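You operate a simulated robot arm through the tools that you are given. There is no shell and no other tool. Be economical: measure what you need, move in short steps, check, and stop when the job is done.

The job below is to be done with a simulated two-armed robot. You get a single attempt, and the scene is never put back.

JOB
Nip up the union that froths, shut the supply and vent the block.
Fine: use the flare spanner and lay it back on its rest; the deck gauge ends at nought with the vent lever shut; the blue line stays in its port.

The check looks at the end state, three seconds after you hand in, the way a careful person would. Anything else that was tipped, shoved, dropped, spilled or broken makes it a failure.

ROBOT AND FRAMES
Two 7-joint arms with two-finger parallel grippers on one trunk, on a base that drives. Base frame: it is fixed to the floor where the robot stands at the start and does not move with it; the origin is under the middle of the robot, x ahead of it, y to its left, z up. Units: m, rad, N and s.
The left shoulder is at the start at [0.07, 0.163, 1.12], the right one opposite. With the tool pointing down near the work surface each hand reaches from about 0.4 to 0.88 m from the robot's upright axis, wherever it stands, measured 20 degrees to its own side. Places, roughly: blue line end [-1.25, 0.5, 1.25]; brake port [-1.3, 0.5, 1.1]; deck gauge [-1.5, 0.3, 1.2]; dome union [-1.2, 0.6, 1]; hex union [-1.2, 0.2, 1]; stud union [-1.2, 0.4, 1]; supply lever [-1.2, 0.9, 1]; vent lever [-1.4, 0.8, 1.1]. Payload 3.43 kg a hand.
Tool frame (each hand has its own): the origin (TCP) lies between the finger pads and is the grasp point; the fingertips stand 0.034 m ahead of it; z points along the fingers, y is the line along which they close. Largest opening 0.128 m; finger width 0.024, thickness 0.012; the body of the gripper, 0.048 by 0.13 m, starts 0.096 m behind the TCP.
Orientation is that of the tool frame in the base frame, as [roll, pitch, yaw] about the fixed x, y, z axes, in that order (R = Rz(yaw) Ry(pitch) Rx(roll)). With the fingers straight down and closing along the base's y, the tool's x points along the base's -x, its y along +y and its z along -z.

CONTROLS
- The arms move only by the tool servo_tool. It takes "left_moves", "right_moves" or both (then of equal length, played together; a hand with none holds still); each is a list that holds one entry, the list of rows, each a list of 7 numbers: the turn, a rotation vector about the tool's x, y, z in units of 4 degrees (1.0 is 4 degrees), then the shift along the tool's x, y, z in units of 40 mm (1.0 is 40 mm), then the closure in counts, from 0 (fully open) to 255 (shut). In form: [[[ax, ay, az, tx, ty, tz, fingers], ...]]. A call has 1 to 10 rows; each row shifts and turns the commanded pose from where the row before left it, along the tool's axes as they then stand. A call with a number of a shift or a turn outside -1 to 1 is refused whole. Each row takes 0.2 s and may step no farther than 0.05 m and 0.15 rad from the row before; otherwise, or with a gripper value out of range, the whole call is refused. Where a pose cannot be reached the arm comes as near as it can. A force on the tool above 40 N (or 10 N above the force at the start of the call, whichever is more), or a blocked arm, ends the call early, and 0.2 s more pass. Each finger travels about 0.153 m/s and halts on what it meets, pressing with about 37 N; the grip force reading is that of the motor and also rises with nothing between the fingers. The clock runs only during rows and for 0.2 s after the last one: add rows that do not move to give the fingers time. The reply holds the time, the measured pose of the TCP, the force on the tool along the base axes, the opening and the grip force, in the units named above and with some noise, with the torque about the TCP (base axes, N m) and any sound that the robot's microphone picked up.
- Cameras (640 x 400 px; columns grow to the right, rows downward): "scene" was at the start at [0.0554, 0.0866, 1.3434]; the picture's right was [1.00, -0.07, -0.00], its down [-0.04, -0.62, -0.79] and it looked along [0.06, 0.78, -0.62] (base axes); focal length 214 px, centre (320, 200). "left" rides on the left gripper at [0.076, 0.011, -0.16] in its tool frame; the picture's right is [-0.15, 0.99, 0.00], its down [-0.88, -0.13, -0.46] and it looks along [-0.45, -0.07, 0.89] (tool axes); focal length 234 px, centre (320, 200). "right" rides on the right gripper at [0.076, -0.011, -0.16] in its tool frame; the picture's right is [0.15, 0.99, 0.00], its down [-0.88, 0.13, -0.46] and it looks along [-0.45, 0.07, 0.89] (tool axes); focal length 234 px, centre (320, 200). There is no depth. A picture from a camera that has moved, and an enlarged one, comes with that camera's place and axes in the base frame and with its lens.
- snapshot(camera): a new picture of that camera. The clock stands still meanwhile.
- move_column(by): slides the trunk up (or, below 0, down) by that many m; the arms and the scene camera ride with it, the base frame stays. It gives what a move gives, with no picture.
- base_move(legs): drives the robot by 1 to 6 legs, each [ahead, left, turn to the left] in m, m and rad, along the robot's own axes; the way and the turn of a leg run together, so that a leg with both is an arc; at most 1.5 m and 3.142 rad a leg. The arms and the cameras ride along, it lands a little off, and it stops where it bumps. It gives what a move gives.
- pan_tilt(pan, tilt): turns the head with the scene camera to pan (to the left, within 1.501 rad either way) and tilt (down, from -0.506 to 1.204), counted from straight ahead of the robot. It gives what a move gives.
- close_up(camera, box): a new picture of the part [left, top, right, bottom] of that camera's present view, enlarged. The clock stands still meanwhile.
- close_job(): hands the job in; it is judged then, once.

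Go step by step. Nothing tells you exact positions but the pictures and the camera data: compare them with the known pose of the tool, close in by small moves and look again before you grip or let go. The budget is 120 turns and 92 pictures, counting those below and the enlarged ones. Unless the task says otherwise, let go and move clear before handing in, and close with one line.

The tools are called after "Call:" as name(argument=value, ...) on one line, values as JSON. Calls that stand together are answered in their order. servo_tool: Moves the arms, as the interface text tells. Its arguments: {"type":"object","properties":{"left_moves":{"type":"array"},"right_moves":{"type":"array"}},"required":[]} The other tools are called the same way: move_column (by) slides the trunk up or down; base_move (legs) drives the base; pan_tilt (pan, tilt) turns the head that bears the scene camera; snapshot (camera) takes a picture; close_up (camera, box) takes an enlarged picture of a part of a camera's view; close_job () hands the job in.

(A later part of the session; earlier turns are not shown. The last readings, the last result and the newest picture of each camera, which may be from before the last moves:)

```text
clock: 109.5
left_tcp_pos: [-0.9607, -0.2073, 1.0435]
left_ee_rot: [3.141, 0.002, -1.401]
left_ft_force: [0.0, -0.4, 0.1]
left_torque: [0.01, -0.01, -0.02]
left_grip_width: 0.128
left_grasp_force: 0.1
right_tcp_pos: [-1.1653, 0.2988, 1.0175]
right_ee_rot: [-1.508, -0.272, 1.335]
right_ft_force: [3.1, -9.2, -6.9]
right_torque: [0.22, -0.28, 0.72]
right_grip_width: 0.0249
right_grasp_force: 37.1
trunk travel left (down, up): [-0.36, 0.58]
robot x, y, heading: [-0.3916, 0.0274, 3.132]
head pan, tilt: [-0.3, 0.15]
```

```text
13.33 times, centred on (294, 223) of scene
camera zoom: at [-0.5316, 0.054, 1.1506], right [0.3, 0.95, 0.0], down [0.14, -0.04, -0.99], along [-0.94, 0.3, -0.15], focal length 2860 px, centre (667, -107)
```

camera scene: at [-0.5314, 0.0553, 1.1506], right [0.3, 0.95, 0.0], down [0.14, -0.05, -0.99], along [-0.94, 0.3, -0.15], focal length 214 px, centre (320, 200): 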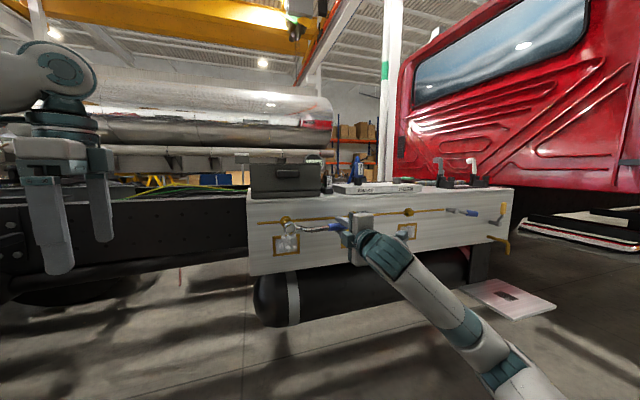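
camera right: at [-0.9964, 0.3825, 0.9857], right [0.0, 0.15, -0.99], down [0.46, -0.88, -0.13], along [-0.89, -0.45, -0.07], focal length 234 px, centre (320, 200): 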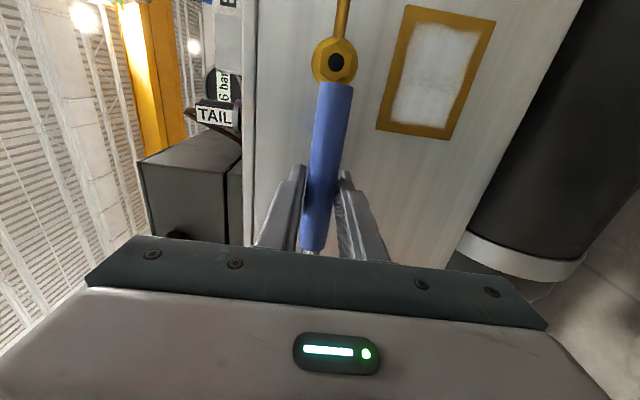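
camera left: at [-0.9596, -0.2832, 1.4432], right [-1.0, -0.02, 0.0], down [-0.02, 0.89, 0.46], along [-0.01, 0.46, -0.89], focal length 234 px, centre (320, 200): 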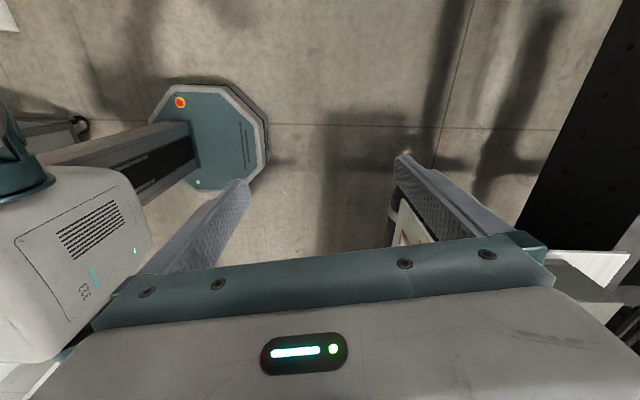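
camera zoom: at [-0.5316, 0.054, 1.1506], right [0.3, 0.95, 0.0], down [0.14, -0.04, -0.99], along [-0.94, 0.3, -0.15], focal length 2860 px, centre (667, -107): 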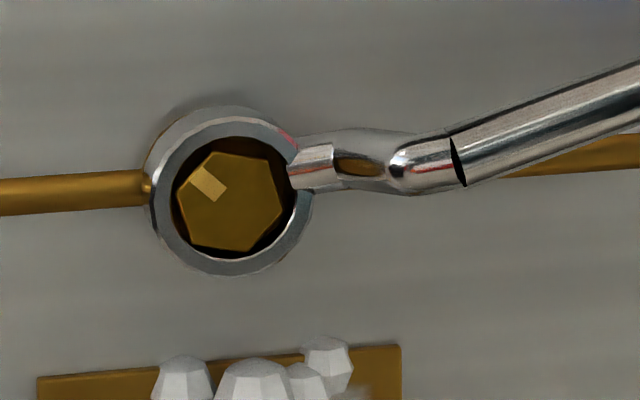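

The nut's mark turns with the spanner. I keep tightening and watch for the torque to rise.

Call:
servo_tool(right_moves=[[[-0.224, 0, 0.975, -0.025, 0.262, 0, 255], [-0.224, 0, 0.975, -0.02, 0.262, 0, 255], [-0.224, 0, 0.975, -0.009, 0.262, 0, 255], [-0.224, 0, 0.975, -0.009, 0.262, 0, 255], [0, 0, 0, 0, 0, 0, 255]]])

Call:
servo_tool(right_moves=[[[-0.224, 0, 0.975, -0.009, 0.262, 0, 255], [-0.224, 0, 0.975, -0.009, 0.262, 0, 255], [-0.224, 0, 0.975, -0.009, 0.262, 0, 255], [0, 0, 0, 0, 0, 0, 255]]])

Call:
close_up(camera="scene", box=[270, 208, 318, 238])

```text
clock: 110.7
left_tcp_pos: [-0.961, -0.2076, 1.0425]
left_ee_rot: [-3.141, -0.001, -1.4]
left_ft_force: [-0.2, -0.2, 0.7]
left_torque: [0.0, -0.03, 0.01]
left_grip_width: 0.1279
left_grasp_force: 0.0
right_tcp_pos: [-1.1655, 0.305, 0.9764]
right_ee_rot: [-1.571, 0.0, 1.346]
right_ft_force: [1.2, -6.1, -5.5]
right_torque: [0.38, -0.08, 0.47]
right_grip_width: 0.0249
right_grasp_force: 36.7
trunk travel left (down, up): [-0.36, 0.58]
robot x, y, heading: [-0.3915, 0.0279, 3.134]
head pan, tilt: [-0.3, 0.15]
```

```text
clock: 111.7
left_tcp_pos: [-0.9604, -0.2067, 1.0436]
left_ee_rot: [3.141, -0.001, -1.4]
left_ft_force: [-0.2, -0.7, 0.0]
left_torque: [-0.01, -0.01, -0.05]
left_grip_width: 0.1281
left_grasp_force: 0.1
right_tcp_pos: [-1.167, 0.3025, 0.9449]
right_ee_rot: [-1.618, 0.205, 1.34]
right_ft_force: [-0.9, -3.7, -4.7]
right_torque: [0.42, -0.08, 0.0]
right_grip_width: 0.0249
right_grasp_force: 36.8
trunk travel left (down, up): [-0.36, 0.58]
robot x, y, heading: [-0.3953, 0.0241, 3.136]
head pan, tilt: [-0.3, 0.15]
```

```text
13.33 times, centred on (294, 223) of scene
camera zoom: at [-0.5318, 0.0549, 1.1506], right [0.3, 0.95, 0.0], down [0.14, -0.04, -0.99], along [-0.94, 0.3, -0.15], focal length 2860 px, centre (667, -107)
```

zoom: 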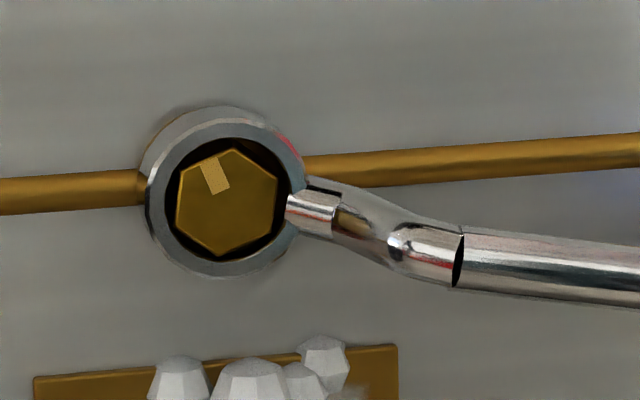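

Call:
servo_tool(right_moves=[[[-0.224, 0, 0.975, -0.009, 0.262, 0, 255], [-0.224, 0, 0.975, -0.009, 0.262, 0, 255], [-0.224, 0, 0.975, -0.009, 0.262, 0, 255], [0, 0, 0, 0, 0, 0, 255]]])

Call:
close_up(camera="scene", box=[262, 208, 326, 248])

```text
clock: 112.7
left_tcp_pos: [-0.9607, -0.2065, 1.0432]
left_ee_rot: [-3.141, -0.001, -1.399]
left_ft_force: [-0.5, 0.7, -0.5]
left_torque: [-0.01, -0.02, 0.01]
left_grip_width: 0.128
left_grasp_force: 0.0
right_tcp_pos: [-1.166, 0.2917, 0.9138]
right_ee_rot: [-1.67, 0.408, 1.323]
right_ft_force: [2.0, -1.7, -6.2]
right_torque: [0.57, -0.04, 0.23]
right_grip_width: 0.0246
right_grasp_force: 37.1
trunk travel left (down, up): [-0.36, 0.58]
robot x, y, heading: [-0.3908, 0.0238, 3.136]
head pan, tilt: [-0.3, 0.15]
```

```text
10.00 times, centred on (294, 228) of scene
camera zoom: at [-0.5316, 0.0551, 1.1506], right [0.3, 0.95, 0.0], down [0.14, -0.04, -0.99], along [-0.94, 0.3, -0.15], focal length 2145 px, centre (580, -80)
```

zoom: 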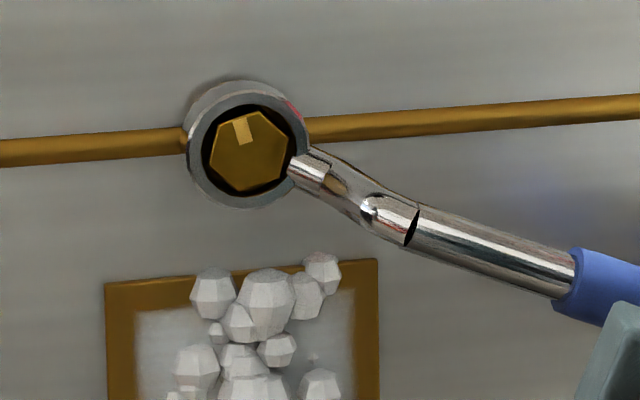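

Call:
servo_tool(right_moves=[[[-0.224, 0, 0.975, -0.009, 0.262, 0, 255], [-0.224, 0, 0.975, -0.009, 0.262, 0, 255], [-0.224, 0, 0.975, -0.009, 0.262, 0, 255], [-0.224, 0, 0.975, -0.009, 0.262, 0, 255], [0, 0, 0, 0, 0, 0, 255]]])

Call:
close_up(camera="scene", box=[262, 208, 326, 248])

```text
clock: 113.9
left_tcp_pos: [-0.9608, -0.2064, 1.0432]
left_ee_rot: [-3.141, 0.0, -1.4]
left_ft_force: [0.5, 0.8, 1.0]
left_torque: [0.0, 0.0, 0.02]
left_grip_width: 0.1279
left_grasp_force: 0.1
right_tcp_pos: [-1.1674, 0.2701, 0.8791]
right_ee_rot: [-1.757, 0.678, 1.278]
right_ft_force: [0.1, -0.2, -2.5]
right_torque: [0.9, -0.15, -0.04]
right_grip_width: 0.0246
right_grasp_force: 36.8
trunk travel left (down, up): [-0.36, 0.58]
robot x, y, heading: [-0.3879, 0.0243, 3.137]
head pan, tilt: [-0.3, 0.15]
```

```text
10.00 times, centred on (294, 228) of scene
camera zoom: at [-0.5314, 0.0551, 1.1507], right [0.3, 0.95, 0.0], down [0.14, -0.04, -0.99], along [-0.94, 0.3, -0.15], focal length 2145 px, centre (580, -80)
```

zoom: 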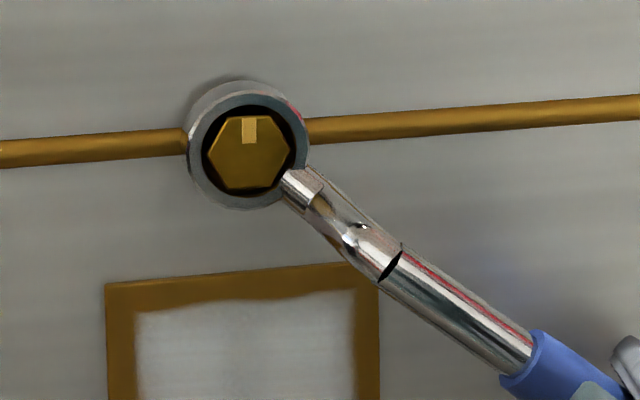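

The froth has gone and the mark stands upright, so the union is nipped; I stop here. I relieve the wind-up slightly and pull the ring straight off.

Call:
servo_tool(right_moves=[[[0.056, 0, -0.24, 0, -0.065, 0, 255], [0, 0, 0, 0.11, 0, -0.49, 255], [0, 0, 0, 0.11, 0, -0.49, 255], [0, 0, 0, 0.22, 0, -0.975, 255], [0, 0, 0, 0.22, 0, -0.975, 255], [0, 0, 0, 0, 0, 0, 255]]])

Call:
snapshot(camera="scene")

Call:
close_up(camera="scene", box=[246, 160, 406, 260])

```text
clock: 115.3
left_tcp_pos: [-0.9596, -0.2061, 1.0444]
left_ee_rot: [3.14, 0.0, -1.399]
left_ft_force: [0.9, -0.2, -0.3]
left_torque: [-0.02, -0.02, 0.02]
left_grip_width: 0.128
left_grasp_force: 0.1
right_tcp_pos: [-1.048, 0.2691, 0.8833]
right_ee_rot: [-1.753, 0.661, 1.28]
right_ft_force: [-0.1, -0.8, -3.1]
right_torque: [0.04, 0.01, 0.01]
right_grip_width: 0.0249
right_grasp_force: 37.4
trunk travel left (down, up): [-0.36, 0.58]
robot x, y, heading: [-0.3896, 0.0265, 3.143]
head pan, tilt: [-0.3, 0.15]
```

```text
33 pictures are left
camera scene: at [-0.5315, 0.0552, 1.1506], right [0.3, 0.95, 0.0], down [0.14, -0.04, -0.99], along [-0.94, 0.3, -0.15], focal length 214 px, centre (320, 200)
```

scene: 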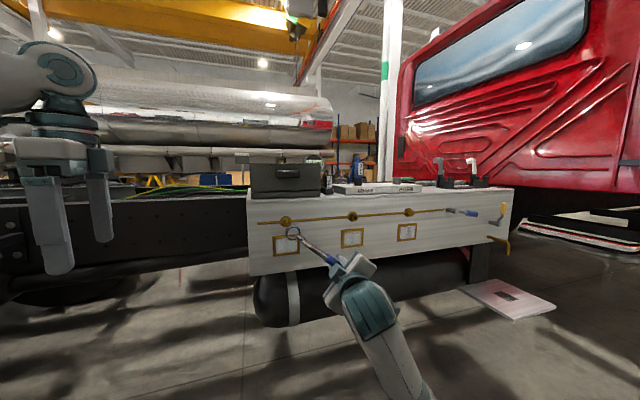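

```text
4.00 times, centred on (326, 210) of scene
camera zoom: at [-0.5315, 0.0552, 1.1506], right [0.3, 0.95, 0.0], down [0.14, -0.04, -0.99], along [-0.94, 0.3, -0.15], focal length 858 px, centre (296, 160)
```

zoom: 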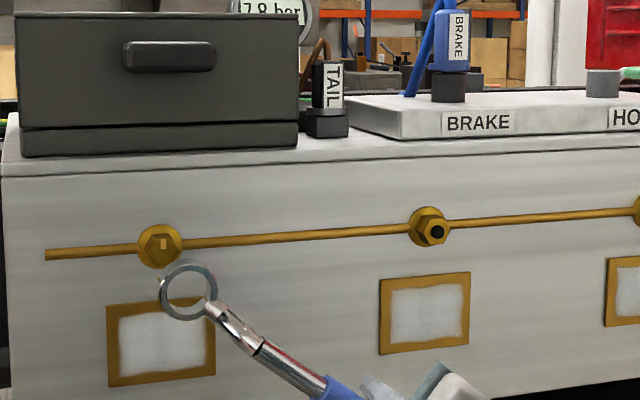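

Union sealed; gauge reads 7.8 bar. Now I take the spanner back: reverse, raise the trunk, and rotate the hand so the handle is level and the ring axis points down.

Call:
base_move(legs=[[-0.25, 0, 0]])

Call:
move_column(by=0.24)

Call:
servo_tool(right_moves=[[[0.21, 0, -0.93, 0, 0, 0, 255], [0.21, 0, -0.93, 0, 0, 0, 255], [0.21, 0, -0.93, 0, 0, 0, 255], [0.21, 0, -0.93, 0, 0, 0, 255], [0.21, 0, -0.93, 0, 0, 0, 255], [0.21, 0, -0.93, 0, 0, 0, 255], [0.21, 0, -0.93, 0, 0, 0, 255], [0.21, 0, -0.93, 0, 0, 0, 255], [0.21, 0, -0.93, 0, 0, 0, 255], [0.21, 0, -0.93, 0, 0, 0, 255]]])

Call:
servo_tool(right_moves=[[[-0.97, 0, -0.224, 0, 0, 0, 255], [-0.97, 0, -0.224, 0, 0, 0, 255], [-0.97, 0, -0.224, 0, 0, 0, 255], [-0.97, 0, -0.224, 0, 0, 0, 255], [-0.97, 0, -0.224, 0, 0, 0, 255], [-0.97, 0, -0.224, 0, 0, 0, 255], [-0.97, 0, -0.224, 0, 0, 0, 255], [-0.97, 0, -0.224, 0, 0, 0, 255], [-0.97, 0, -0.224, 0, 0, 0, 255], [-0.97, 0, -0.224, 0, 0, 0, 255]]])

Call:
servo_tool(right_moves=[[[-0.97, 0, -0.224, 0, 0, 0, 255], [-0.97, 0, -0.224, 0, 0, 0, 255], [-0.97, 0, -0.224, 0, 0, 0, 255], [-0.97, 0, -0.224, 0, 0, 0, 255], [-0.97, 0, -0.224, 0, 0, 0, 255], [-0.97, 0, -0.224, 0, 0, 0, 255], [-0.97, 0, -0.224, 0, 0, 0, 255], [-0.97, 0, -0.224, 0, 0, 0, 255], [-0.97, 0, -0.224, 0, 0, 0, 255], [-0.97, 0, -0.224, 0, 0, 0, 255]]])

Call:
servo_tool(right_moves=[[[-0.97, 0, -0.224, 0, 0, 0, 255], [-0.97, 0, -0.224, 0, 0, 0, 255], [-0.48, 0, -0.112, 0, 0, 0, 255]]])

```text
clock: 117.1
left_tcp_pos: [-0.7112, -0.2078, 1.0448]
left_ee_rot: [3.14, 0.001, -1.399]
left_ft_force: [0.7, 0.8, -0.2]
left_torque: [-0.02, 0.05, -0.01]
left_grip_width: 0.1279
left_grasp_force: 0.1
right_tcp_pos: [-0.7999, 0.2666, 0.8842]
right_ee_rot: [-1.751, 0.661, 1.286]
right_ft_force: [0.4, -0.3, -3.3]
right_torque: [0.05, -0.03, 0.01]
right_grip_width: 0.0249
right_grasp_force: 36.7
trunk travel left (down, up): [-0.36, 0.58]
robot x, y, heading: [-0.1459, 0.0231, 3.139]
head pan, tilt: [-0.3, 0.15]
```

```text
clock: 119.6
left_tcp_pos: [-0.713, -0.2069, 1.2837]
left_ee_rot: [-3.141, 0.001, -1.399]
left_ft_force: [0.6, 0.1, 0.6]
left_torque: [-0.02, -0.01, -0.03]
left_grip_width: 0.1278
left_grasp_force: 0.0
right_tcp_pos: [-0.8002, 0.2676, 1.1232]
right_ee_rot: [-1.752, 0.662, 1.282]
right_ft_force: [-0.6, 0.4, -2.6]
right_torque: [0.06, -0.03, 0.02]
right_grip_width: 0.0249
right_grasp_force: 36.9
trunk travel left (down, up): [-0.6, 0.34]
robot x, y, heading: [-0.1404, 0.0274, 3.136]
head pan, tilt: [-0.3, 0.15]
```

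```text
clock: 121.8
left_tcp_pos: [-0.712, -0.208, 1.2836]
left_ee_rot: [-3.141, 0.0, -1.399]
left_ft_force: [0.0, 0.4, -0.3]
left_torque: [0.01, -0.01, -0.01]
left_grip_width: 0.1281
left_grasp_force: 0.1
right_tcp_pos: [-0.7996, 0.2677, 1.1239]
right_ee_rot: [-1.577, 0.014, 1.346]
right_ft_force: [0.4, 0.6, -2.6]
right_torque: [0.05, 0.03, 0.0]
right_grip_width: 0.0247
right_grasp_force: 36.5
trunk travel left (down, up): [-0.6, 0.34]
robot x, y, heading: [-0.1419, 0.0289, 3.138]
head pan, tilt: [-0.3, 0.15]
```

```text
clock: 124.0
left_tcp_pos: [-0.7132, -0.21, 1.2839]
left_ee_rot: [-3.141, -0.001, -1.399]
left_ft_force: [-0.1, -0.4, 0.9]
left_torque: [0.01, -0.03, -0.01]
left_grip_width: 0.1281
left_grasp_force: 0.0
right_tcp_pos: [-0.7997, 0.2668, 1.1224]
right_ee_rot: [-2.262, -0.133, 1.4]
right_ft_force: [-0.8, 0.3, -4.1]
right_torque: [0.02, 0.02, -0.05]
right_grip_width: 0.025
right_grasp_force: 37.3
trunk travel left (down, up): [-0.6, 0.34]
robot x, y, heading: [-0.1457, 0.0246, 3.137]
head pan, tilt: [-0.3, 0.15]
```

```text
clock: 126.2
left_tcp_pos: [-0.7129, -0.2087, 1.2839]
left_ee_rot: [-3.141, 0.0, -1.4]
left_ft_force: [0.0, 0.6, 0.3]
left_torque: [0.0, -0.02, 0.02]
left_grip_width: 0.1279
left_grasp_force: 0.1
right_tcp_pos: [-0.8002, 0.2673, 1.1233]
right_ee_rot: [-2.963, -0.207, 1.535]
right_ft_force: [0.3, -0.3, -3.2]
right_torque: [0.06, -0.02, -0.02]
right_grip_width: 0.0247
right_grasp_force: 37.6
trunk travel left (down, up): [-0.6, 0.34]
robot x, y, heading: [-0.1455, 0.0245, 3.133]
head pan, tilt: [-0.3, 0.15]
```

```text
clock: 127.0
left_tcp_pos: [-0.7116, -0.2078, 1.2841]
left_ee_rot: [3.141, 0.001, -1.401]
left_ft_force: [-0.3, -0.1, 0.7]
left_torque: [0.01, -0.01, 0.0]
left_grip_width: 0.1277
left_grasp_force: 0.1
right_tcp_pos: [-0.8008, 0.2678, 1.1221]
right_ee_rot: [-3.138, -0.212, 1.574]
right_ft_force: [-0.3, -0.4, -3.0]
right_torque: [0.07, -0.03, 0.03]
right_grip_width: 0.0248
right_grasp_force: 36.9
trunk travel left (down, up): [-0.6, 0.34]
robot x, y, heading: [-0.1466, 0.0304, 3.136]
head pan, tilt: [-0.3, 0.15]
```

Tool is nearly vertical again with handle level. I move the left hand aside, then drive back to the bench.

Call:
servo_tool(left_moves=[[[0, 0, 0, 1, 0, 0, 0], [0, 0, 0, 1, 0, 0, 0], [0, 0, 0, 1, 0, 0, 0], [0, 0, 0, 1, 0, 0, 0], [0, 0, 0, 1, 0, 0, 0], [0, 0, 0, 1, 0, 0, 0]]])

Call:
base_move(legs=[[0, 0, -3.136], [0.14, 0.05, 0]])

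Call:
pan_tilt(pan=0, tilt=0.85)

Call:
snapshot(camera="scene")

```text
clock: 128.4
left_tcp_pos: [-0.6747, -0.4469, 1.2844]
left_ee_rot: [-3.14, 0.001, -1.399]
left_ft_force: [0.1, 0.1, -0.2]
left_torque: [0.04, -0.02, -0.01]
left_grip_width: 0.1281
left_grasp_force: 0.0
right_tcp_pos: [-0.8008, 0.2667, 1.1237]
right_ee_rot: [-3.138, -0.212, 1.574]
right_ft_force: [0.4, -1.0, -3.8]
right_torque: [0.07, 0.0, 0.04]
right_grip_width: 0.0247
right_grasp_force: 36.7
trunk travel left (down, up): [-0.6, 0.34]
robot x, y, heading: [-0.1462, 0.027, 3.135]
head pan, tilt: [-0.3, 0.15]
```

```text
clock: 137.1
left_tcp_pos: [0.509, 0.5648, 1.2843]
left_ee_rot: [3.138, 0.001, 1.772]
left_ft_force: [0.1, -0.8, 0.5]
left_torque: [0.01, -0.01, 0.0]
left_grip_width: 0.1282
left_grasp_force: 0.0
right_tcp_pos: [0.6559, -0.1442, 1.1241]
right_ee_rot: [-3.136, -0.212, -1.54]
right_ft_force: [0.4, -1.0, -2.6]
right_torque: [-0.07, 0.01, 0.01]
right_grip_width: 0.0246
right_grasp_force: 36.9
trunk travel left (down, up): [-0.6, 0.34]
robot x, y, heading: [-0.0064, 0.0784, 0.025]
head pan, tilt: [-0.3, 0.15]
```

```text
clock: 138.1
left_tcp_pos: [0.5088, 0.5658, 1.2836]
left_ee_rot: [3.14, 0.0, 1.772]
left_ft_force: [-0.8, -1.0, -0.5]
left_torque: [0.0, -0.01, 0.0]
left_grip_width: 0.128
left_grasp_force: 0.0
right_tcp_pos: [0.6565, -0.144, 1.1232]
right_ee_rot: [-3.139, -0.211, -1.54]
right_ft_force: [-0.2, -0.4, -2.1]
right_torque: [-0.1, -0.05, -0.01]
right_grip_width: 0.0248
right_grasp_force: 37.1
trunk travel left (down, up): [-0.6, 0.34]
robot x, y, heading: [-0.0082, 0.0853, 0.021]
head pan, tilt: [0.0, 0.85]
```

```text
31 pictures are left
camera scene: at [0.1208, 0.0836, 1.3284], right [0.02, -1.0, 0.0], down [-0.75, -0.02, -0.66], along [0.66, 0.02, -0.75], focal length 214 px, centre (320, 200)
```

scene: 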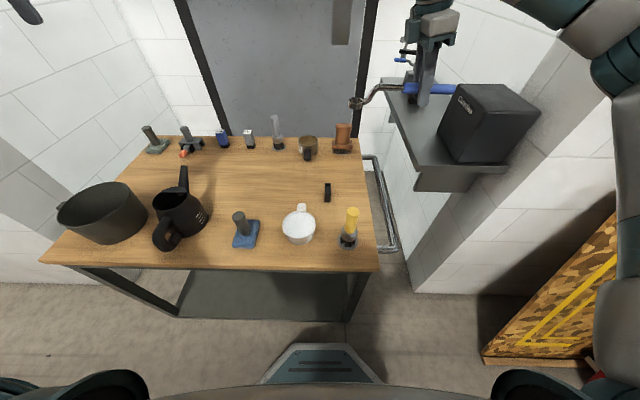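

The hand is above the side shelf's edge but clear. I move it left over the rest, staying high.

Call:
servo_tool(right_moves=[[[0, 0, 0, -0.975, 0, -0.224, 255], [0, 0, 0, -0.975, 0, -0.224, 255], [0, 0, 0, -0.975, 0.3, -0.224, 255], [0, 0, 0, -0.975, 0.3, -0.224, 255], [-0.055, 0, 0.235, -0.975, 0.3, -0.224, 255], [-0.055, 0, 0.235, -0.975, 0.3, -0.224, 255], [0, 0, 0, -0.975, 0.3, -0.224, 255], [0, 0, 0, 0, 0, 0, 255]]])

Call:
snapshot(camera="right")

Call:
close_up(camera="scene", box=[200, 30, 440, 180])

```text
clock: 139.9
left_tcp_pos: [0.5099, 0.5631, 1.2846]
left_ee_rot: [3.14, -0.001, 1.772]
left_ft_force: [0.0, 0.1, 0.5]
left_torque: [0.03, 0.01, 0.0]
left_grip_width: 0.1281
left_grasp_force: 0.2
right_tcp_pos: [0.59, 0.1347, 1.1294]
right_ee_rot: [-3.139, -0.212, -1.572]
right_ft_force: [0.6, -0.3, -3.5]
right_torque: [-0.06, 0.03, -0.01]
right_grip_width: 0.0246
right_grasp_force: 37.6
trunk travel left (down, up): [-0.6, 0.34]
robot x, y, heading: [-0.0053, 0.0838, 0.027]
head pan, tilt: [0.0, 0.85]
```

```text
30 pictures are left
camera right: at [0.5994, 0.0959, 1.3024], right [-0.99, -0.14, 0.03], down [-0.13, 0.96, 0.26], along [-0.06, 0.25, -0.96], focal length 234 px, centre (320, 200)
```

right: 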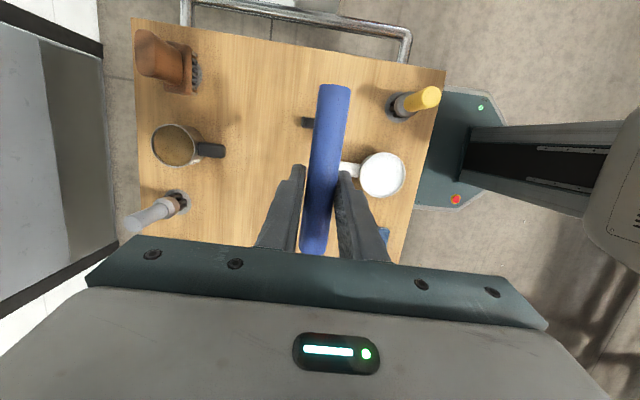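

```text
2.67 times, centred on (320, 105) of scene
camera zoom: at [0.1211, 0.0826, 1.3283], right [0.03, -1.0, 0.0], down [-0.75, -0.02, -0.66], along [0.66, 0.02, -0.75], focal length 572 px, centre (320, 453)
```

zoom: 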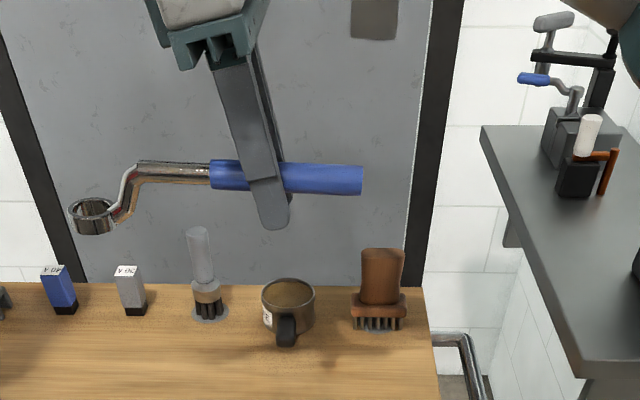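

Handle is level within ~1.7° and slid ~5 mm in the grip. I correct both and descend to just above the rest.

Call:
servo_tool(right_moves=[[[0, 0.4, 0, 0.09, -0.1, 0.02, 255], [0, 0, 0, -0.226, 0, 0.922, 255], [0, 0, 0, -0.226, 0, 0.922, 255], [0, 0, 0, -0.226, 0, 0.922, 255], [0, 0, 0, -0.226, 0, 0.922, 255], [0, 0, 0, -0.226, 0, 0.922, 255], [0, 0, 0, -0.226, 0, 0.922, 255], [0, 0, 0, 0, 0, 0, 255]]])

Call:
close_up(camera="scene", box=[224, 120, 384, 220])

Call:
close_up(camera="right", box=[200, 50, 440, 200])

```text
clock: 141.7
left_tcp_pos: [0.5091, 0.5651, 1.2842]
left_ee_rot: [3.139, 0.0, 1.77]
left_ft_force: [-0.1, -0.3, -0.5]
left_torque: [0.01, -0.03, -0.01]
left_grip_width: 0.128
left_grasp_force: 0.0
right_tcp_pos: [0.5929, 0.1324, 0.8994]
right_ee_rot: [-3.139, -0.239, -1.572]
right_ft_force: [-0.3, 0.3, -3.7]
right_torque: [-0.02, -0.03, 0.0]
right_grip_width: 0.0248
right_grasp_force: 37.1
trunk travel left (down, up): [-0.6, 0.34]
robot x, y, heading: [-0.0103, 0.0822, 0.022]
head pan, tilt: [0.0, 0.85]
```

```text
4.00 times, centred on (304, 170) of scene
camera zoom: at [0.1203, 0.084, 1.3283], right [0.03, -1.0, 0.0], down [-0.75, -0.02, -0.66], along [0.66, 0.02, -0.75], focal length 858 px, centre (384, 320)
```

zoom: 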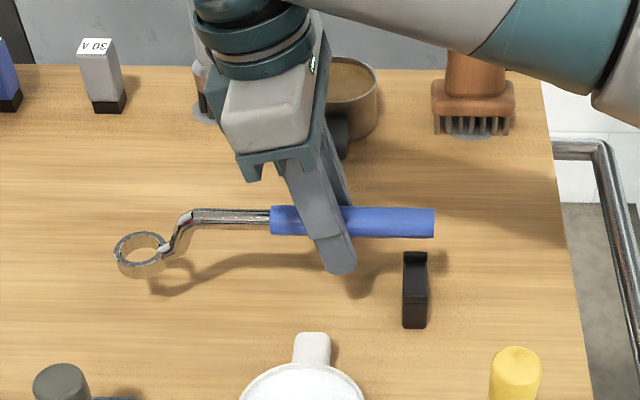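

```text
2.67 times, centred on (320, 125) of right
camera zoom: at [0.604, 0.0989, 1.0732], right [-0.99, -0.14, 0.03], down [-0.13, 0.96, 0.23], along [-0.06, 0.23, -0.97], focal length 624 px, centre (320, 400)
```

zoom: 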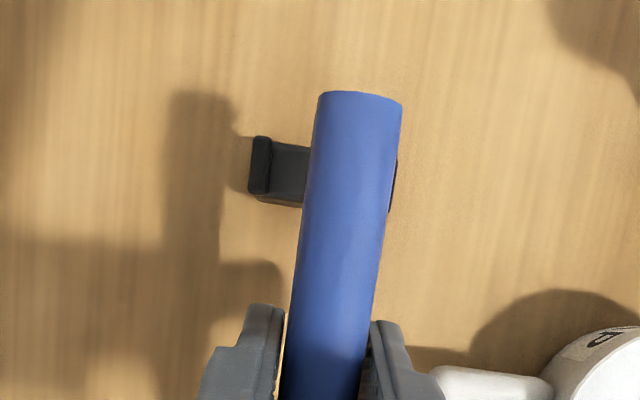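

Everything lines up: the handle is over the saddle. I lower the last 5 cm in small steps.

Call:
servo_tool(right_moves=[[[0, 0, 0, -0.12, -0.02, 0.485, 255], [0, 0, 0, -0.12, 0, 0.485, 255], [0, 0, 0, -0.06, 0, 0.22, 255], [0, 0, 0, 0, 0, 0, 255]]])

Call:
close_up(camera="scene", box=[224, 120, 384, 220])

Call:
close_up(camera="right", box=[200, 50, 440, 200])

```text
clock: 142.7
left_tcp_pos: [0.5093, 0.5645, 1.2844]
left_ee_rot: [3.139, 0.0, 1.772]
left_ft_force: [-0.7, 0.0, 0.2]
left_torque: [0.0, 0.0, 0.01]
left_grip_width: 0.128
left_grasp_force: 0.1
right_tcp_pos: [0.5959, 0.1324, 0.8495]
right_ee_rot: [-3.136, -0.239, -1.572]
right_ft_force: [-0.9, 0.1, -3.0]
right_torque: [-0.06, 0.0, 0.0]
right_grip_width: 0.0248
right_grasp_force: 36.5
trunk travel left (down, up): [-0.6, 0.34]
robot x, y, heading: [-0.0047, 0.0801, 0.028]
head pan, tilt: [0.0, 0.85]
```

```text
4.00 times, centred on (304, 170) of scene
camera zoom: at [0.1208, 0.084, 1.3283], right [0.03, -1.0, 0.0], down [-0.75, -0.02, -0.66], along [0.66, 0.02, -0.75], focal length 858 px, centre (384, 320)
```

zoom: 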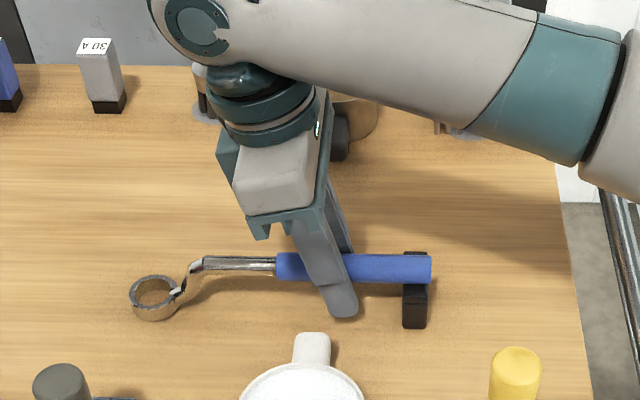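

```text
2.67 times, centred on (320, 125) of right
camera zoom: at [0.6054, 0.0991, 1.0233], right [-0.99, -0.14, 0.03], down [-0.13, 0.96, 0.23], along [-0.06, 0.23, -0.97], focal length 624 px, centre (320, 400)
```

zoom: 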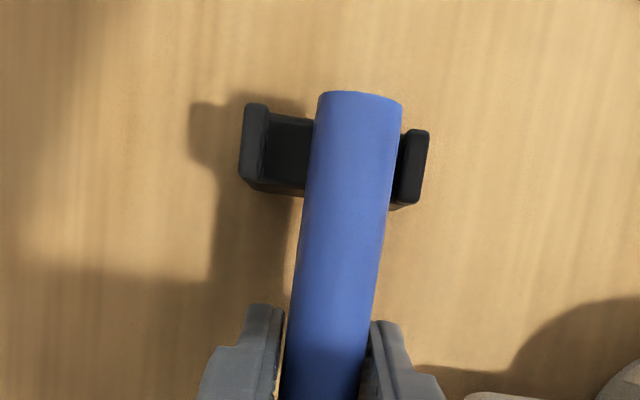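

The handle is between the saddle's lips. I lower the last few millimetres until it touches.

Call:
servo_tool(right_moves=[[[0, 0, 0, -0.012, 0, 0.05, 255], [0, 0, 0, -0.012, 0, 0.05, 255], [0, 0, 0, 0, 0, 0, 255]]])

```text
clock: 143.5
left_tcp_pos: [0.5098, 0.5649, 1.2844]
left_ee_rot: [3.139, 0.0, 1.77]
left_ft_force: [0.1, 0.1, -0.6]
left_torque: [0.01, 0.05, 0.03]
left_grip_width: 0.1282
left_grasp_force: 0.0
right_tcp_pos: [0.5942, 0.1316, 0.8467]
right_ee_rot: [-3.136, -0.239, -1.574]
right_ft_force: [1.9, -0.2, 1.5]
right_torque: [-0.39, 0.02, 0.1]
right_grip_width: 0.025
right_grasp_force: 36.9
trunk travel left (down, up): [-0.6, 0.34]
robot x, y, heading: [-0.0055, 0.0782, 0.025]
head pan, tilt: [0.0, 0.85]
```

Contact at the rest (the force acts 75 mm toward the handle end). I open the fingers modestly and look.

Call:
servo_tool(right_moves=[[[0, 0, 0, 0, 0, 0, 195], [0, 0, 0, 0, 0, 0, 180], [0, 0, 0, 0, 0, 0, 160], [0, 0, 0, 0, 0, 0, 140]]])

Call:
close_up(camera="scene", box=[224, 120, 384, 220])

```text
clock: 144.5
left_tcp_pos: [0.5083, 0.5646, 1.2834]
left_ee_rot: [3.14, -0.001, 1.772]
left_ft_force: [0.8, -0.5, 0.4]
left_torque: [-0.01, 0.04, -0.01]
left_grip_width: 0.1282
left_grasp_force: 0.0
right_tcp_pos: [0.5958, 0.1312, 0.8467]
right_ee_rot: [-3.137, -0.238, -1.573]
right_ft_force: [-0.6, -0.1, -0.2]
right_torque: [-0.01, -0.03, -0.01]
right_grip_width: 0.0575
right_grasp_force: 0.0
trunk travel left (down, up): [-0.6, 0.34]
robot x, y, heading: [-0.0074, 0.0799, 0.023]
head pan, tilt: [0.0, 0.85]
```

```text
4.00 times, centred on (304, 170) of scene
camera zoom: at [0.1205, 0.0839, 1.3283], right [0.03, -1.0, 0.0], down [-0.75, -0.02, -0.66], along [0.66, 0.02, -0.75], focal length 858 px, centre (384, 320)
```

zoom: 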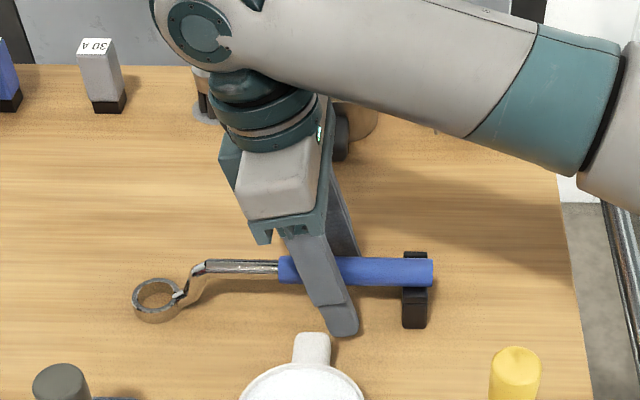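

Spanner rests in its saddle with the ring down. I lift the hand straight up and away.

Call:
servo_tool(right_moves=[[[0, 0, 0, 0.119, 0, -0.485, 140], [0, 0, 0, 0.119, 0, -0.485, 140], [0, 0, 0, 0.238, 0, -0.971, 140], [0, 0, 0, 0.238, 0, -0.971, 140], [0, 0, 0, 0.238, 0, -0.971, 140], [0, 0, 0, 0.238, 0, -0.971, 140], [0, 0, 0, 0.238, 0, -0.971, 140], [0, 0, 0, 0.238, 0, -0.971, 140], [0, 0, 0, 0.238, 0, -0.971, 140], [0, 0, 0, 0, 0, 0, 140]]])

Call:
snapshot(camera="scene")

```text
clock: 146.7
left_tcp_pos: [0.5099, 0.5654, 1.2832]
left_ee_rot: [-3.141, 0.001, 1.771]
left_ft_force: [0.2, 0.3, -0.3]
left_torque: [0.0, 0.02, -0.01]
left_grip_width: 0.1281
left_grasp_force: 0.0
right_tcp_pos: [0.5924, 0.1341, 1.1668]
right_ee_rot: [-3.141, -0.239, -1.574]
right_ft_force: [0.1, -0.3, 0.0]
right_torque: [0.02, 0.02, -0.02]
right_grip_width: 0.0578
right_grasp_force: 0.0
trunk travel left (down, up): [-0.6, 0.34]
robot x, y, heading: [-0.0081, 0.0796, 0.02]
head pan, tilt: [0.0, 0.85]
```

```text
23 pictures are left
camera scene: at [0.1214, 0.0837, 1.3282], right [0.03, -1.0, 0.0], down [-0.75, -0.02, -0.66], along [0.66, 0.02, -0.75], focal length 214 px, centre (320, 200)
```

scene: 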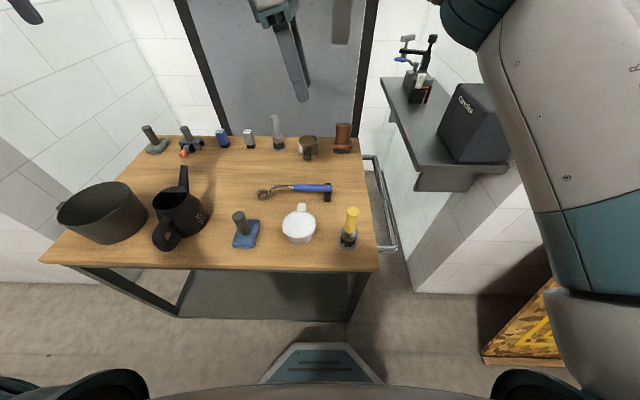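

Spanner back as found. Now I drive to the levers, levelling the right hand on the way.

Call:
base_move(legs=[[-0.2, 0, 0], [0, 0, 3.118], [0.1, -0.65, 0]])

Call:
servo_tool(right_moves=[[[0, -0.855, 0, 0, 0, 0, 255], [0, -0.855, 0, 0, 0, 0, 255], [0, -0.855, 0, 0, 0, 0, 255], [0, -0.855, 0, 0, 0, 0, 255], [1, 0, 0, 0, 0, 0, 255], [1, 0, 0, 0, 0, 0, 255], [1, 0, 0, 0, 0, 0, 255], [1, 0, 0, 0, 0, 0, 255], [1, 0, 0, 0, 0, 0, 255], [1, 0, 0, 0, 0, 0, 255]]])

Call:
servo_tool(right_moves=[[[1, 0, 0, 0.5, 0, 0, 255], [1, 0, 0, 0.5, 0, 0, 255], [1, 0, 0, 0.5, 0, 0, 255], [1, 0, 0, 0.5, 0, 0, 255], [1, 0, 0, 0.5, 0, 0, 255], [1, 0, 0, 0.5, 0, 0, 255], [1, 0, 0, 0.5, 0, 0, 255], [1, 0, 0, 0.5, 0, 0, 255], [1, 0, 0, 0.5, 0, 0, 255], [1, 0, 0, 0.5, 0, 0, 255]]])

Call:
servo_tool(right_moves=[[[1, 0, 0, 0, 0, 0, 255], [1, 0, 0, 0, 0, 0, 255], [1, 0, 0, 0, 0, 0, 255], [1, 0, 0, 0, 0, 0, 255], [1, 0, 0, 0, 0, 0, 255], [1, 0, 0, 0, 0, 0, 255], [0.5, 0, 0, 0, 0, 0, 255]]])

Call:
pan_tilt(pan=-0.05, tilt=0.5)

Call:
snapshot(camera="scene")

```text
clock: 158.7
left_tcp_pos: [-0.8307, 0.2825, 1.2839]
left_ee_rot: [3.138, 0.0, -1.453]
left_ft_force: [-0.1, -0.5, 0.0]
left_torque: [-0.02, -0.03, 0.0]
left_grip_width: 0.128
left_grasp_force: 0.1
right_tcp_pos: [-0.8773, 0.72, 1.1652]
right_ee_rot: [-3.138, -0.241, 1.488]
right_ft_force: [0.2, -0.6, -1.1]
right_torque: [0.0, 0.04, 0.02]
right_grip_width: 0.058
right_grasp_force: 0.1
trunk travel left (down, up): [-0.6, 0.34]
robot x, y, heading: [-0.2759, 0.7271, 3.084]
head pan, tilt: [0.0, 0.85]
```

```text
clock: 160.9
left_tcp_pos: [-0.8317, 0.2832, 1.284]
left_ee_rot: [3.139, 0.0, -1.451]
left_ft_force: [-0.2, -0.6, 0.0]
left_torque: [0.0, 0.01, 0.03]
left_grip_width: 0.1281
left_grasp_force: 0.0
right_tcp_pos: [-0.8779, 0.7194, 1.1664]
right_ee_rot: [-2.718, 0.001, 1.491]
right_ft_force: [-0.4, 0.0, 0.8]
right_torque: [0.0, -0.04, 0.0]
right_grip_width: 0.0
right_grasp_force: 32.6
trunk travel left (down, up): [-0.6, 0.34]
robot x, y, heading: [-0.2786, 0.7288, 3.086]
head pan, tilt: [0.0, 0.85]
```

```text
clock: 163.1
left_tcp_pos: [-0.8301, 0.2832, 1.2849]
left_ee_rot: [3.139, 0.002, -1.448]
left_ft_force: [0.1, 0.3, -0.5]
left_torque: [-0.03, -0.01, 0.02]
left_grip_width: 0.1277
left_grasp_force: 0.1
right_tcp_pos: [-0.8609, 0.9207, 1.1671]
right_ee_rot: [-2.019, -0.002, 1.49]
right_ft_force: [-0.6, 0.1, -0.5]
right_torque: [-0.01, 0.01, 0.02]
right_grip_width: 0.0
right_grasp_force: 33.4
trunk travel left (down, up): [-0.6, 0.34]
robot x, y, heading: [-0.2795, 0.7227, 3.087]
head pan, tilt: [0.0, 0.85]
```

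```text
clock: 164.7
left_tcp_pos: [-0.8313, 0.2836, 1.2847]
left_ee_rot: [3.141, 0.0, -1.451]
left_ft_force: [-0.4, 0.5, -0.5]
left_torque: [0.0, 0.02, 0.0]
left_grip_width: 0.128
left_grasp_force: 0.1
right_tcp_pos: [-0.8698, 0.9168, 1.1677]
right_ee_rot: [-1.568, -0.001, 1.491]
right_ft_force: [0.2, -0.1, 0.1]
right_torque: [0.03, -0.03, -0.01]
right_grip_width: 0.0002
right_grasp_force: 33.2
right hand out of reach, approached as far as the arm can: row 6
trunk travel left (down, up): [-0.6, 0.34]
robot x, y, heading: [-0.2785, 0.7262, 3.085]
head pan, tilt: [0.0, 0.85]
```

```text
clock: 165.6
left_tcp_pos: [-0.8294, 0.2827, 1.2843]
left_ee_rot: [3.14, 0.0, -1.451]
left_ft_force: [0.3, 0.9, -0.7]
left_torque: [0.03, 0.01, 0.02]
left_grip_width: 0.1279
left_grasp_force: 0.1
right_tcp_pos: [-0.8697, 0.9171, 1.167]
right_ee_rot: [-1.568, -0.002, 1.491]
right_ft_force: [0.4, 0.7, -0.1]
right_torque: [-0.01, 0.01, 0.02]
right_grip_width: 0.0
right_grasp_force: 33.0
trunk travel left (down, up): [-0.6, 0.34]
robot x, y, heading: [-0.2799, 0.7229, 3.089]
head pan, tilt: [-0.051, 0.499]
```

```text
22 pictures are left
camera scene: at [-0.4187, 0.7379, 1.3582], right [0.11, 0.99, 0.0], down [0.48, -0.05, -0.88], along [-0.87, 0.09, -0.48], focal length 214 px, centre (320, 200)
```

scene: 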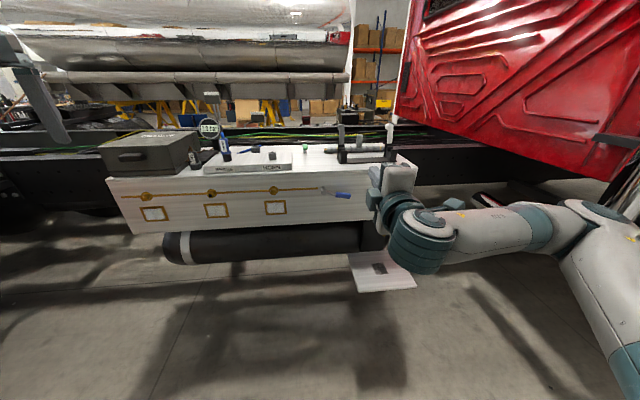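

Call:
close_up(camera="scene", box=[270, 125, 398, 205])

```text
5.00 times, centred on (334, 165) of scene
camera zoom: at [-0.4187, 0.7379, 1.3582], right [0.11, 0.99, 0.0], down [0.48, -0.05, -0.88], along [-0.87, 0.09, -0.48], focal length 1072 px, centre (250, 375)
```

zoom: 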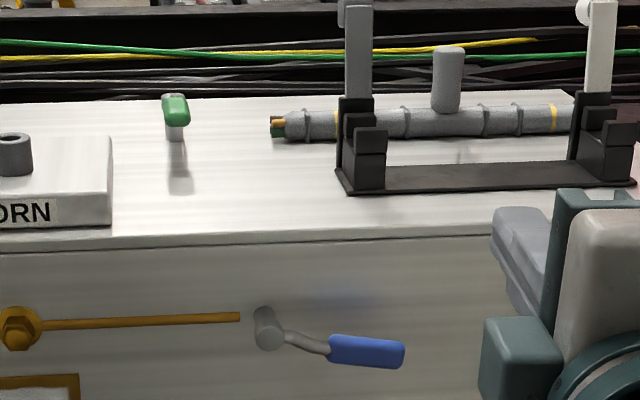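

The supply lever hub is at ≈(-1.20, 0.831, 0.976) with its blue handle level to the right. I'll close in and press the handle down with closed fingers; the vent is the green lever on deck.

Call:
base_move(legs=[[0.2, 0, 0.053]])

Call:
servo_tool(right_moves=[[[0, -0.5, 0, 0, 1, 0, 255], [0, 0, 0, 0, 1, 0, 255], [0, 0, 0, 0, 1, 0, 255], [0, 0, 0, 0, 0.3, 0, 255], [0, 0, 0, 0, 0, 0, 255]]])

Call:
close_up(camera="scene", box=[270, 125, 430, 225])

```text
clock: 167.2
left_tcp_pos: [-1.006, 0.2582, 1.2836]
left_ee_rot: [3.14, 0.002, -1.393]
left_ft_force: [0.4, -0.3, 0.3]
left_torque: [0.02, -0.01, 0.01]
left_grip_width: 0.128
left_grasp_force: 0.1
right_tcp_pos: [-1.0788, 0.8906, 1.1671]
right_ee_rot: [-1.569, -0.001, 1.545]
right_ft_force: [0.1, 0.3, -0.4]
right_torque: [-0.02, 0.04, 0.02]
right_grip_width: 0.0
right_grasp_force: 32.8
trunk travel left (down, up): [-0.6, 0.34]
robot x, y, heading: [-0.4779, 0.7323, 3.14]
head pan, tilt: [-0.051, 0.499]
```

```text
clock: 168.4
left_tcp_pos: [-1.0046, 0.2589, 1.2835]
left_ee_rot: [3.14, -0.002, -1.392]
left_ft_force: [0.4, 0.5, -0.4]
left_torque: [-0.01, 0.01, 0.03]
left_grip_width: 0.128
left_grasp_force: 0.0
right_tcp_pos: [-1.0852, 0.8886, 1.0348]
right_ee_rot: [-1.567, -0.003, 1.579]
right_ft_force: [-0.5, 1.2, 0.8]
right_torque: [0.01, 0.01, 0.01]
right_grip_width: 0.0
right_grasp_force: 33.1
right hand out of reach, approached as far as the arm can: row 1
trunk travel left (down, up): [-0.6, 0.34]
robot x, y, heading: [-0.476, 0.7297, 3.139]
head pan, tilt: [-0.051, 0.499]
```

```text
4.00 times, centred on (350, 175) of scene
camera zoom: at [-0.6191, 0.7356, 1.3583], right [0.05, 1.0, 0.0], down [0.48, -0.02, -0.88], along [-0.88, 0.04, -0.48], focal length 858 px, centre (200, 300)
```

zoom: 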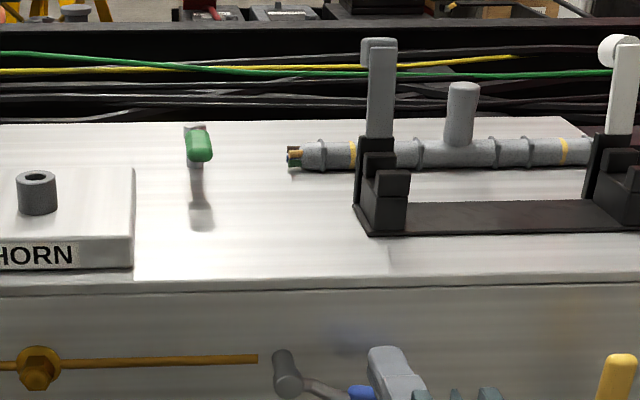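

Fingers are just above and in front of the lever. I move over the handle and in, then press down onto it.

Call:
servo_tool(right_moves=[[[0, 0, 0, 0.83, 0, 0, 255], [0, 0, 0, 0, 0, 0.95, 255], [0, 0, 0, 0, 0, 0.95, 255], [0, 0, 0, 0, 0, 0, 255], [0, 0, 0, 0, 0.4, 0, 255], [0, 0, 0, 0, 0.4, 0, 255], [0, 0, 0, 0, 0.3, 0, 255], [0, 0, 0, 0, 0, 0, 255]]])

Call:
close_up(camera="scene", box=[310, 175, 406, 235])

```text
clock: 170.2
left_tcp_pos: [-1.0049, 0.2585, 1.2835]
left_ee_rot: [3.14, 0.0, -1.394]
left_ft_force: [0.8, -0.5, -1.0]
left_torque: [0.02, -0.02, 0.0]
left_grip_width: 0.128
left_grasp_force: 0.1
right_tcp_pos: [-1.1614, 0.9209, 0.9921]
right_ee_rot: [-1.566, -0.001, 1.579]
right_ft_force: [0.4, 1.0, -1.5]
right_torque: [0.0, -0.01, -0.02]
right_grip_width: 0.0
right_grasp_force: 32.8
trunk travel left (down, up): [-0.6, 0.34]
robot x, y, heading: [-0.4775, 0.7316, 3.142]
head pan, tilt: [-0.051, 0.499]
```

```text
6.67 times, centred on (358, 205) of scene
camera zoom: at [-0.619, 0.7357, 1.3583], right [0.05, 1.0, 0.0], down [0.48, -0.02, -0.88], along [-0.88, 0.04, -0.48], focal length 1430 px, centre (67, 167)
```

zoom: 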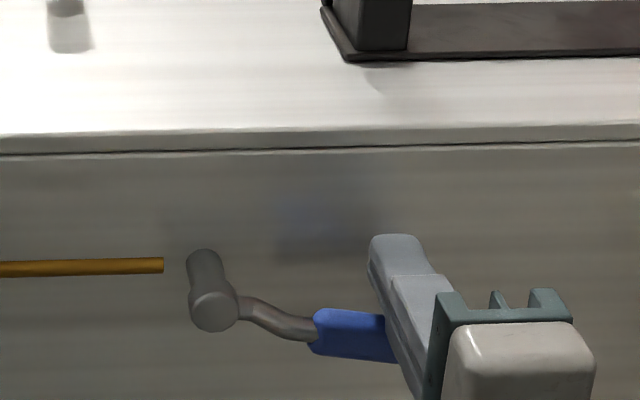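

Call:
servo_tool(right_moves=[[[0, 0, 0, 0.12, 0.325, 0, 255], [0, 0, 0, -0.06, 0.575, 0, 255], [0, 0, 0, -0.2, 0.55, 0, 255], [0, 0, 0, 0, 0, 0, 255]]])

Call:
close_up(camera="scene", box=[310, 175, 406, 235])

```text
clock: 171.2
left_tcp_pos: [-1.0055, 0.2597, 1.284]
left_ee_rot: [3.139, 0.0, -1.395]
left_ft_force: [-0.5, -0.2, 0.2]
left_torque: [-0.01, 0.0, 0.0]
left_grip_width: 0.1278
left_grasp_force: 0.1
right_tcp_pos: [-1.1596, 0.915, 0.9347]
right_ee_rot: [-1.567, -0.001, 1.579]
right_ft_force: [0.9, -0.4, 0.3]
right_torque: [0.0, 0.0, 0.03]
right_grip_width: 0.0001
right_grasp_force: 32.6
trunk travel left (down, up): [-0.6, 0.34]
robot x, y, heading: [-0.4767, 0.7319, 3.142]
head pan, tilt: [-0.051, 0.499]
```

```text
6.67 times, centred on (358, 205) of scene
camera zoom: at [-0.6189, 0.7359, 1.3583], right [0.05, 1.0, 0.0], down [0.48, -0.02, -0.88], along [-0.88, 0.04, -0.48], focal length 1430 px, centre (67, 167)
```

zoom: 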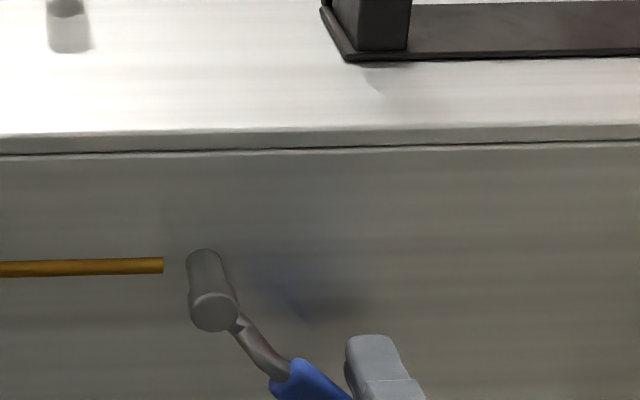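

The lever follows easily. I carry it on down to vertical.

Call:
servo_tool(right_moves=[[[0, 0, 0, -0.34, 0.475, 0, 255], [0, 0, 0, -0.45, 0.36, 0, 255], [0, 0, 0, -0.525, 0.24, 0, 255], [0, 0, 0, -0.2, 0.04, 0, 255], [0, 0, 0, 0, 0, 0, 255]]])

Call:
pan_tilt(pan=-0.05, tilt=0.6)

Call:
close_up(camera="scene", box=[310, 150, 406, 210])

```text
clock: 172.4
left_tcp_pos: [-1.0045, 0.2595, 1.2845]
left_ee_rot: [3.141, 0.0, -1.397]
left_ft_force: [-0.4, -0.5, 0.3]
left_torque: [-0.01, 0.04, 0.03]
left_grip_width: 0.1278
left_grasp_force: 0.0
right_tcp_pos: [-1.1603, 0.8551, 0.8892]
right_ee_rot: [-1.566, -0.001, 1.576]
right_ft_force: [2.0, 9.7, 1.4]
right_torque: [0.0, 0.1, -0.06]
right_grip_width: 0.0002
right_grasp_force: 33.2
trunk travel left (down, up): [-0.6, 0.34]
robot x, y, heading: [-0.4742, 0.7322, 3.142]
head pan, tilt: [-0.051, 0.499]
```

```text
clock: 173.0
left_tcp_pos: [-1.0048, 0.2608, 1.2855]
left_ee_rot: [3.14, 0.0, -1.394]
left_ft_force: [0.1, -0.2, -0.6]
left_torque: [0.0, 0.0, -0.03]
left_grip_width: 0.1282
left_grasp_force: 0.1
right_tcp_pos: [-1.1617, 0.8558, 0.8901]
right_ee_rot: [-1.568, 0.001, 1.577]
right_ft_force: [1.5, 13.5, 1.6]
right_torque: [-0.02, 0.02, -0.05]
right_grip_width: 0.0
right_grasp_force: 32.6
trunk travel left (down, up): [-0.6, 0.34]
robot x, y, heading: [-0.4782, 0.7329, 3.138]
head pan, tilt: [-0.051, 0.6]
```

```text
6.67 times, centred on (358, 180) of scene
camera zoom: at [-0.616, 0.7377, 1.3493], right [0.05, 1.0, 0.0], down [0.56, -0.03, -0.83], along [-0.82, 0.04, -0.56], focal length 1430 px, centre (67, 333)
```

zoom: 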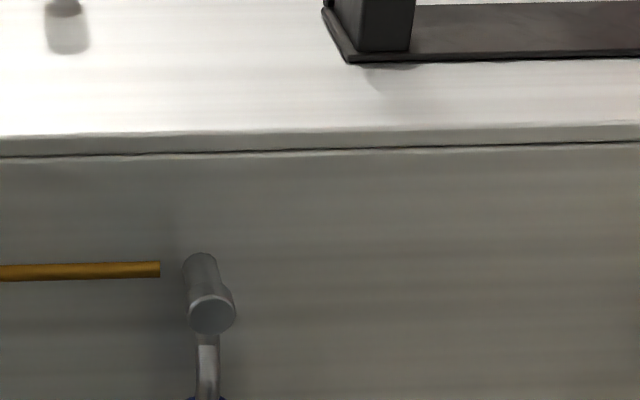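

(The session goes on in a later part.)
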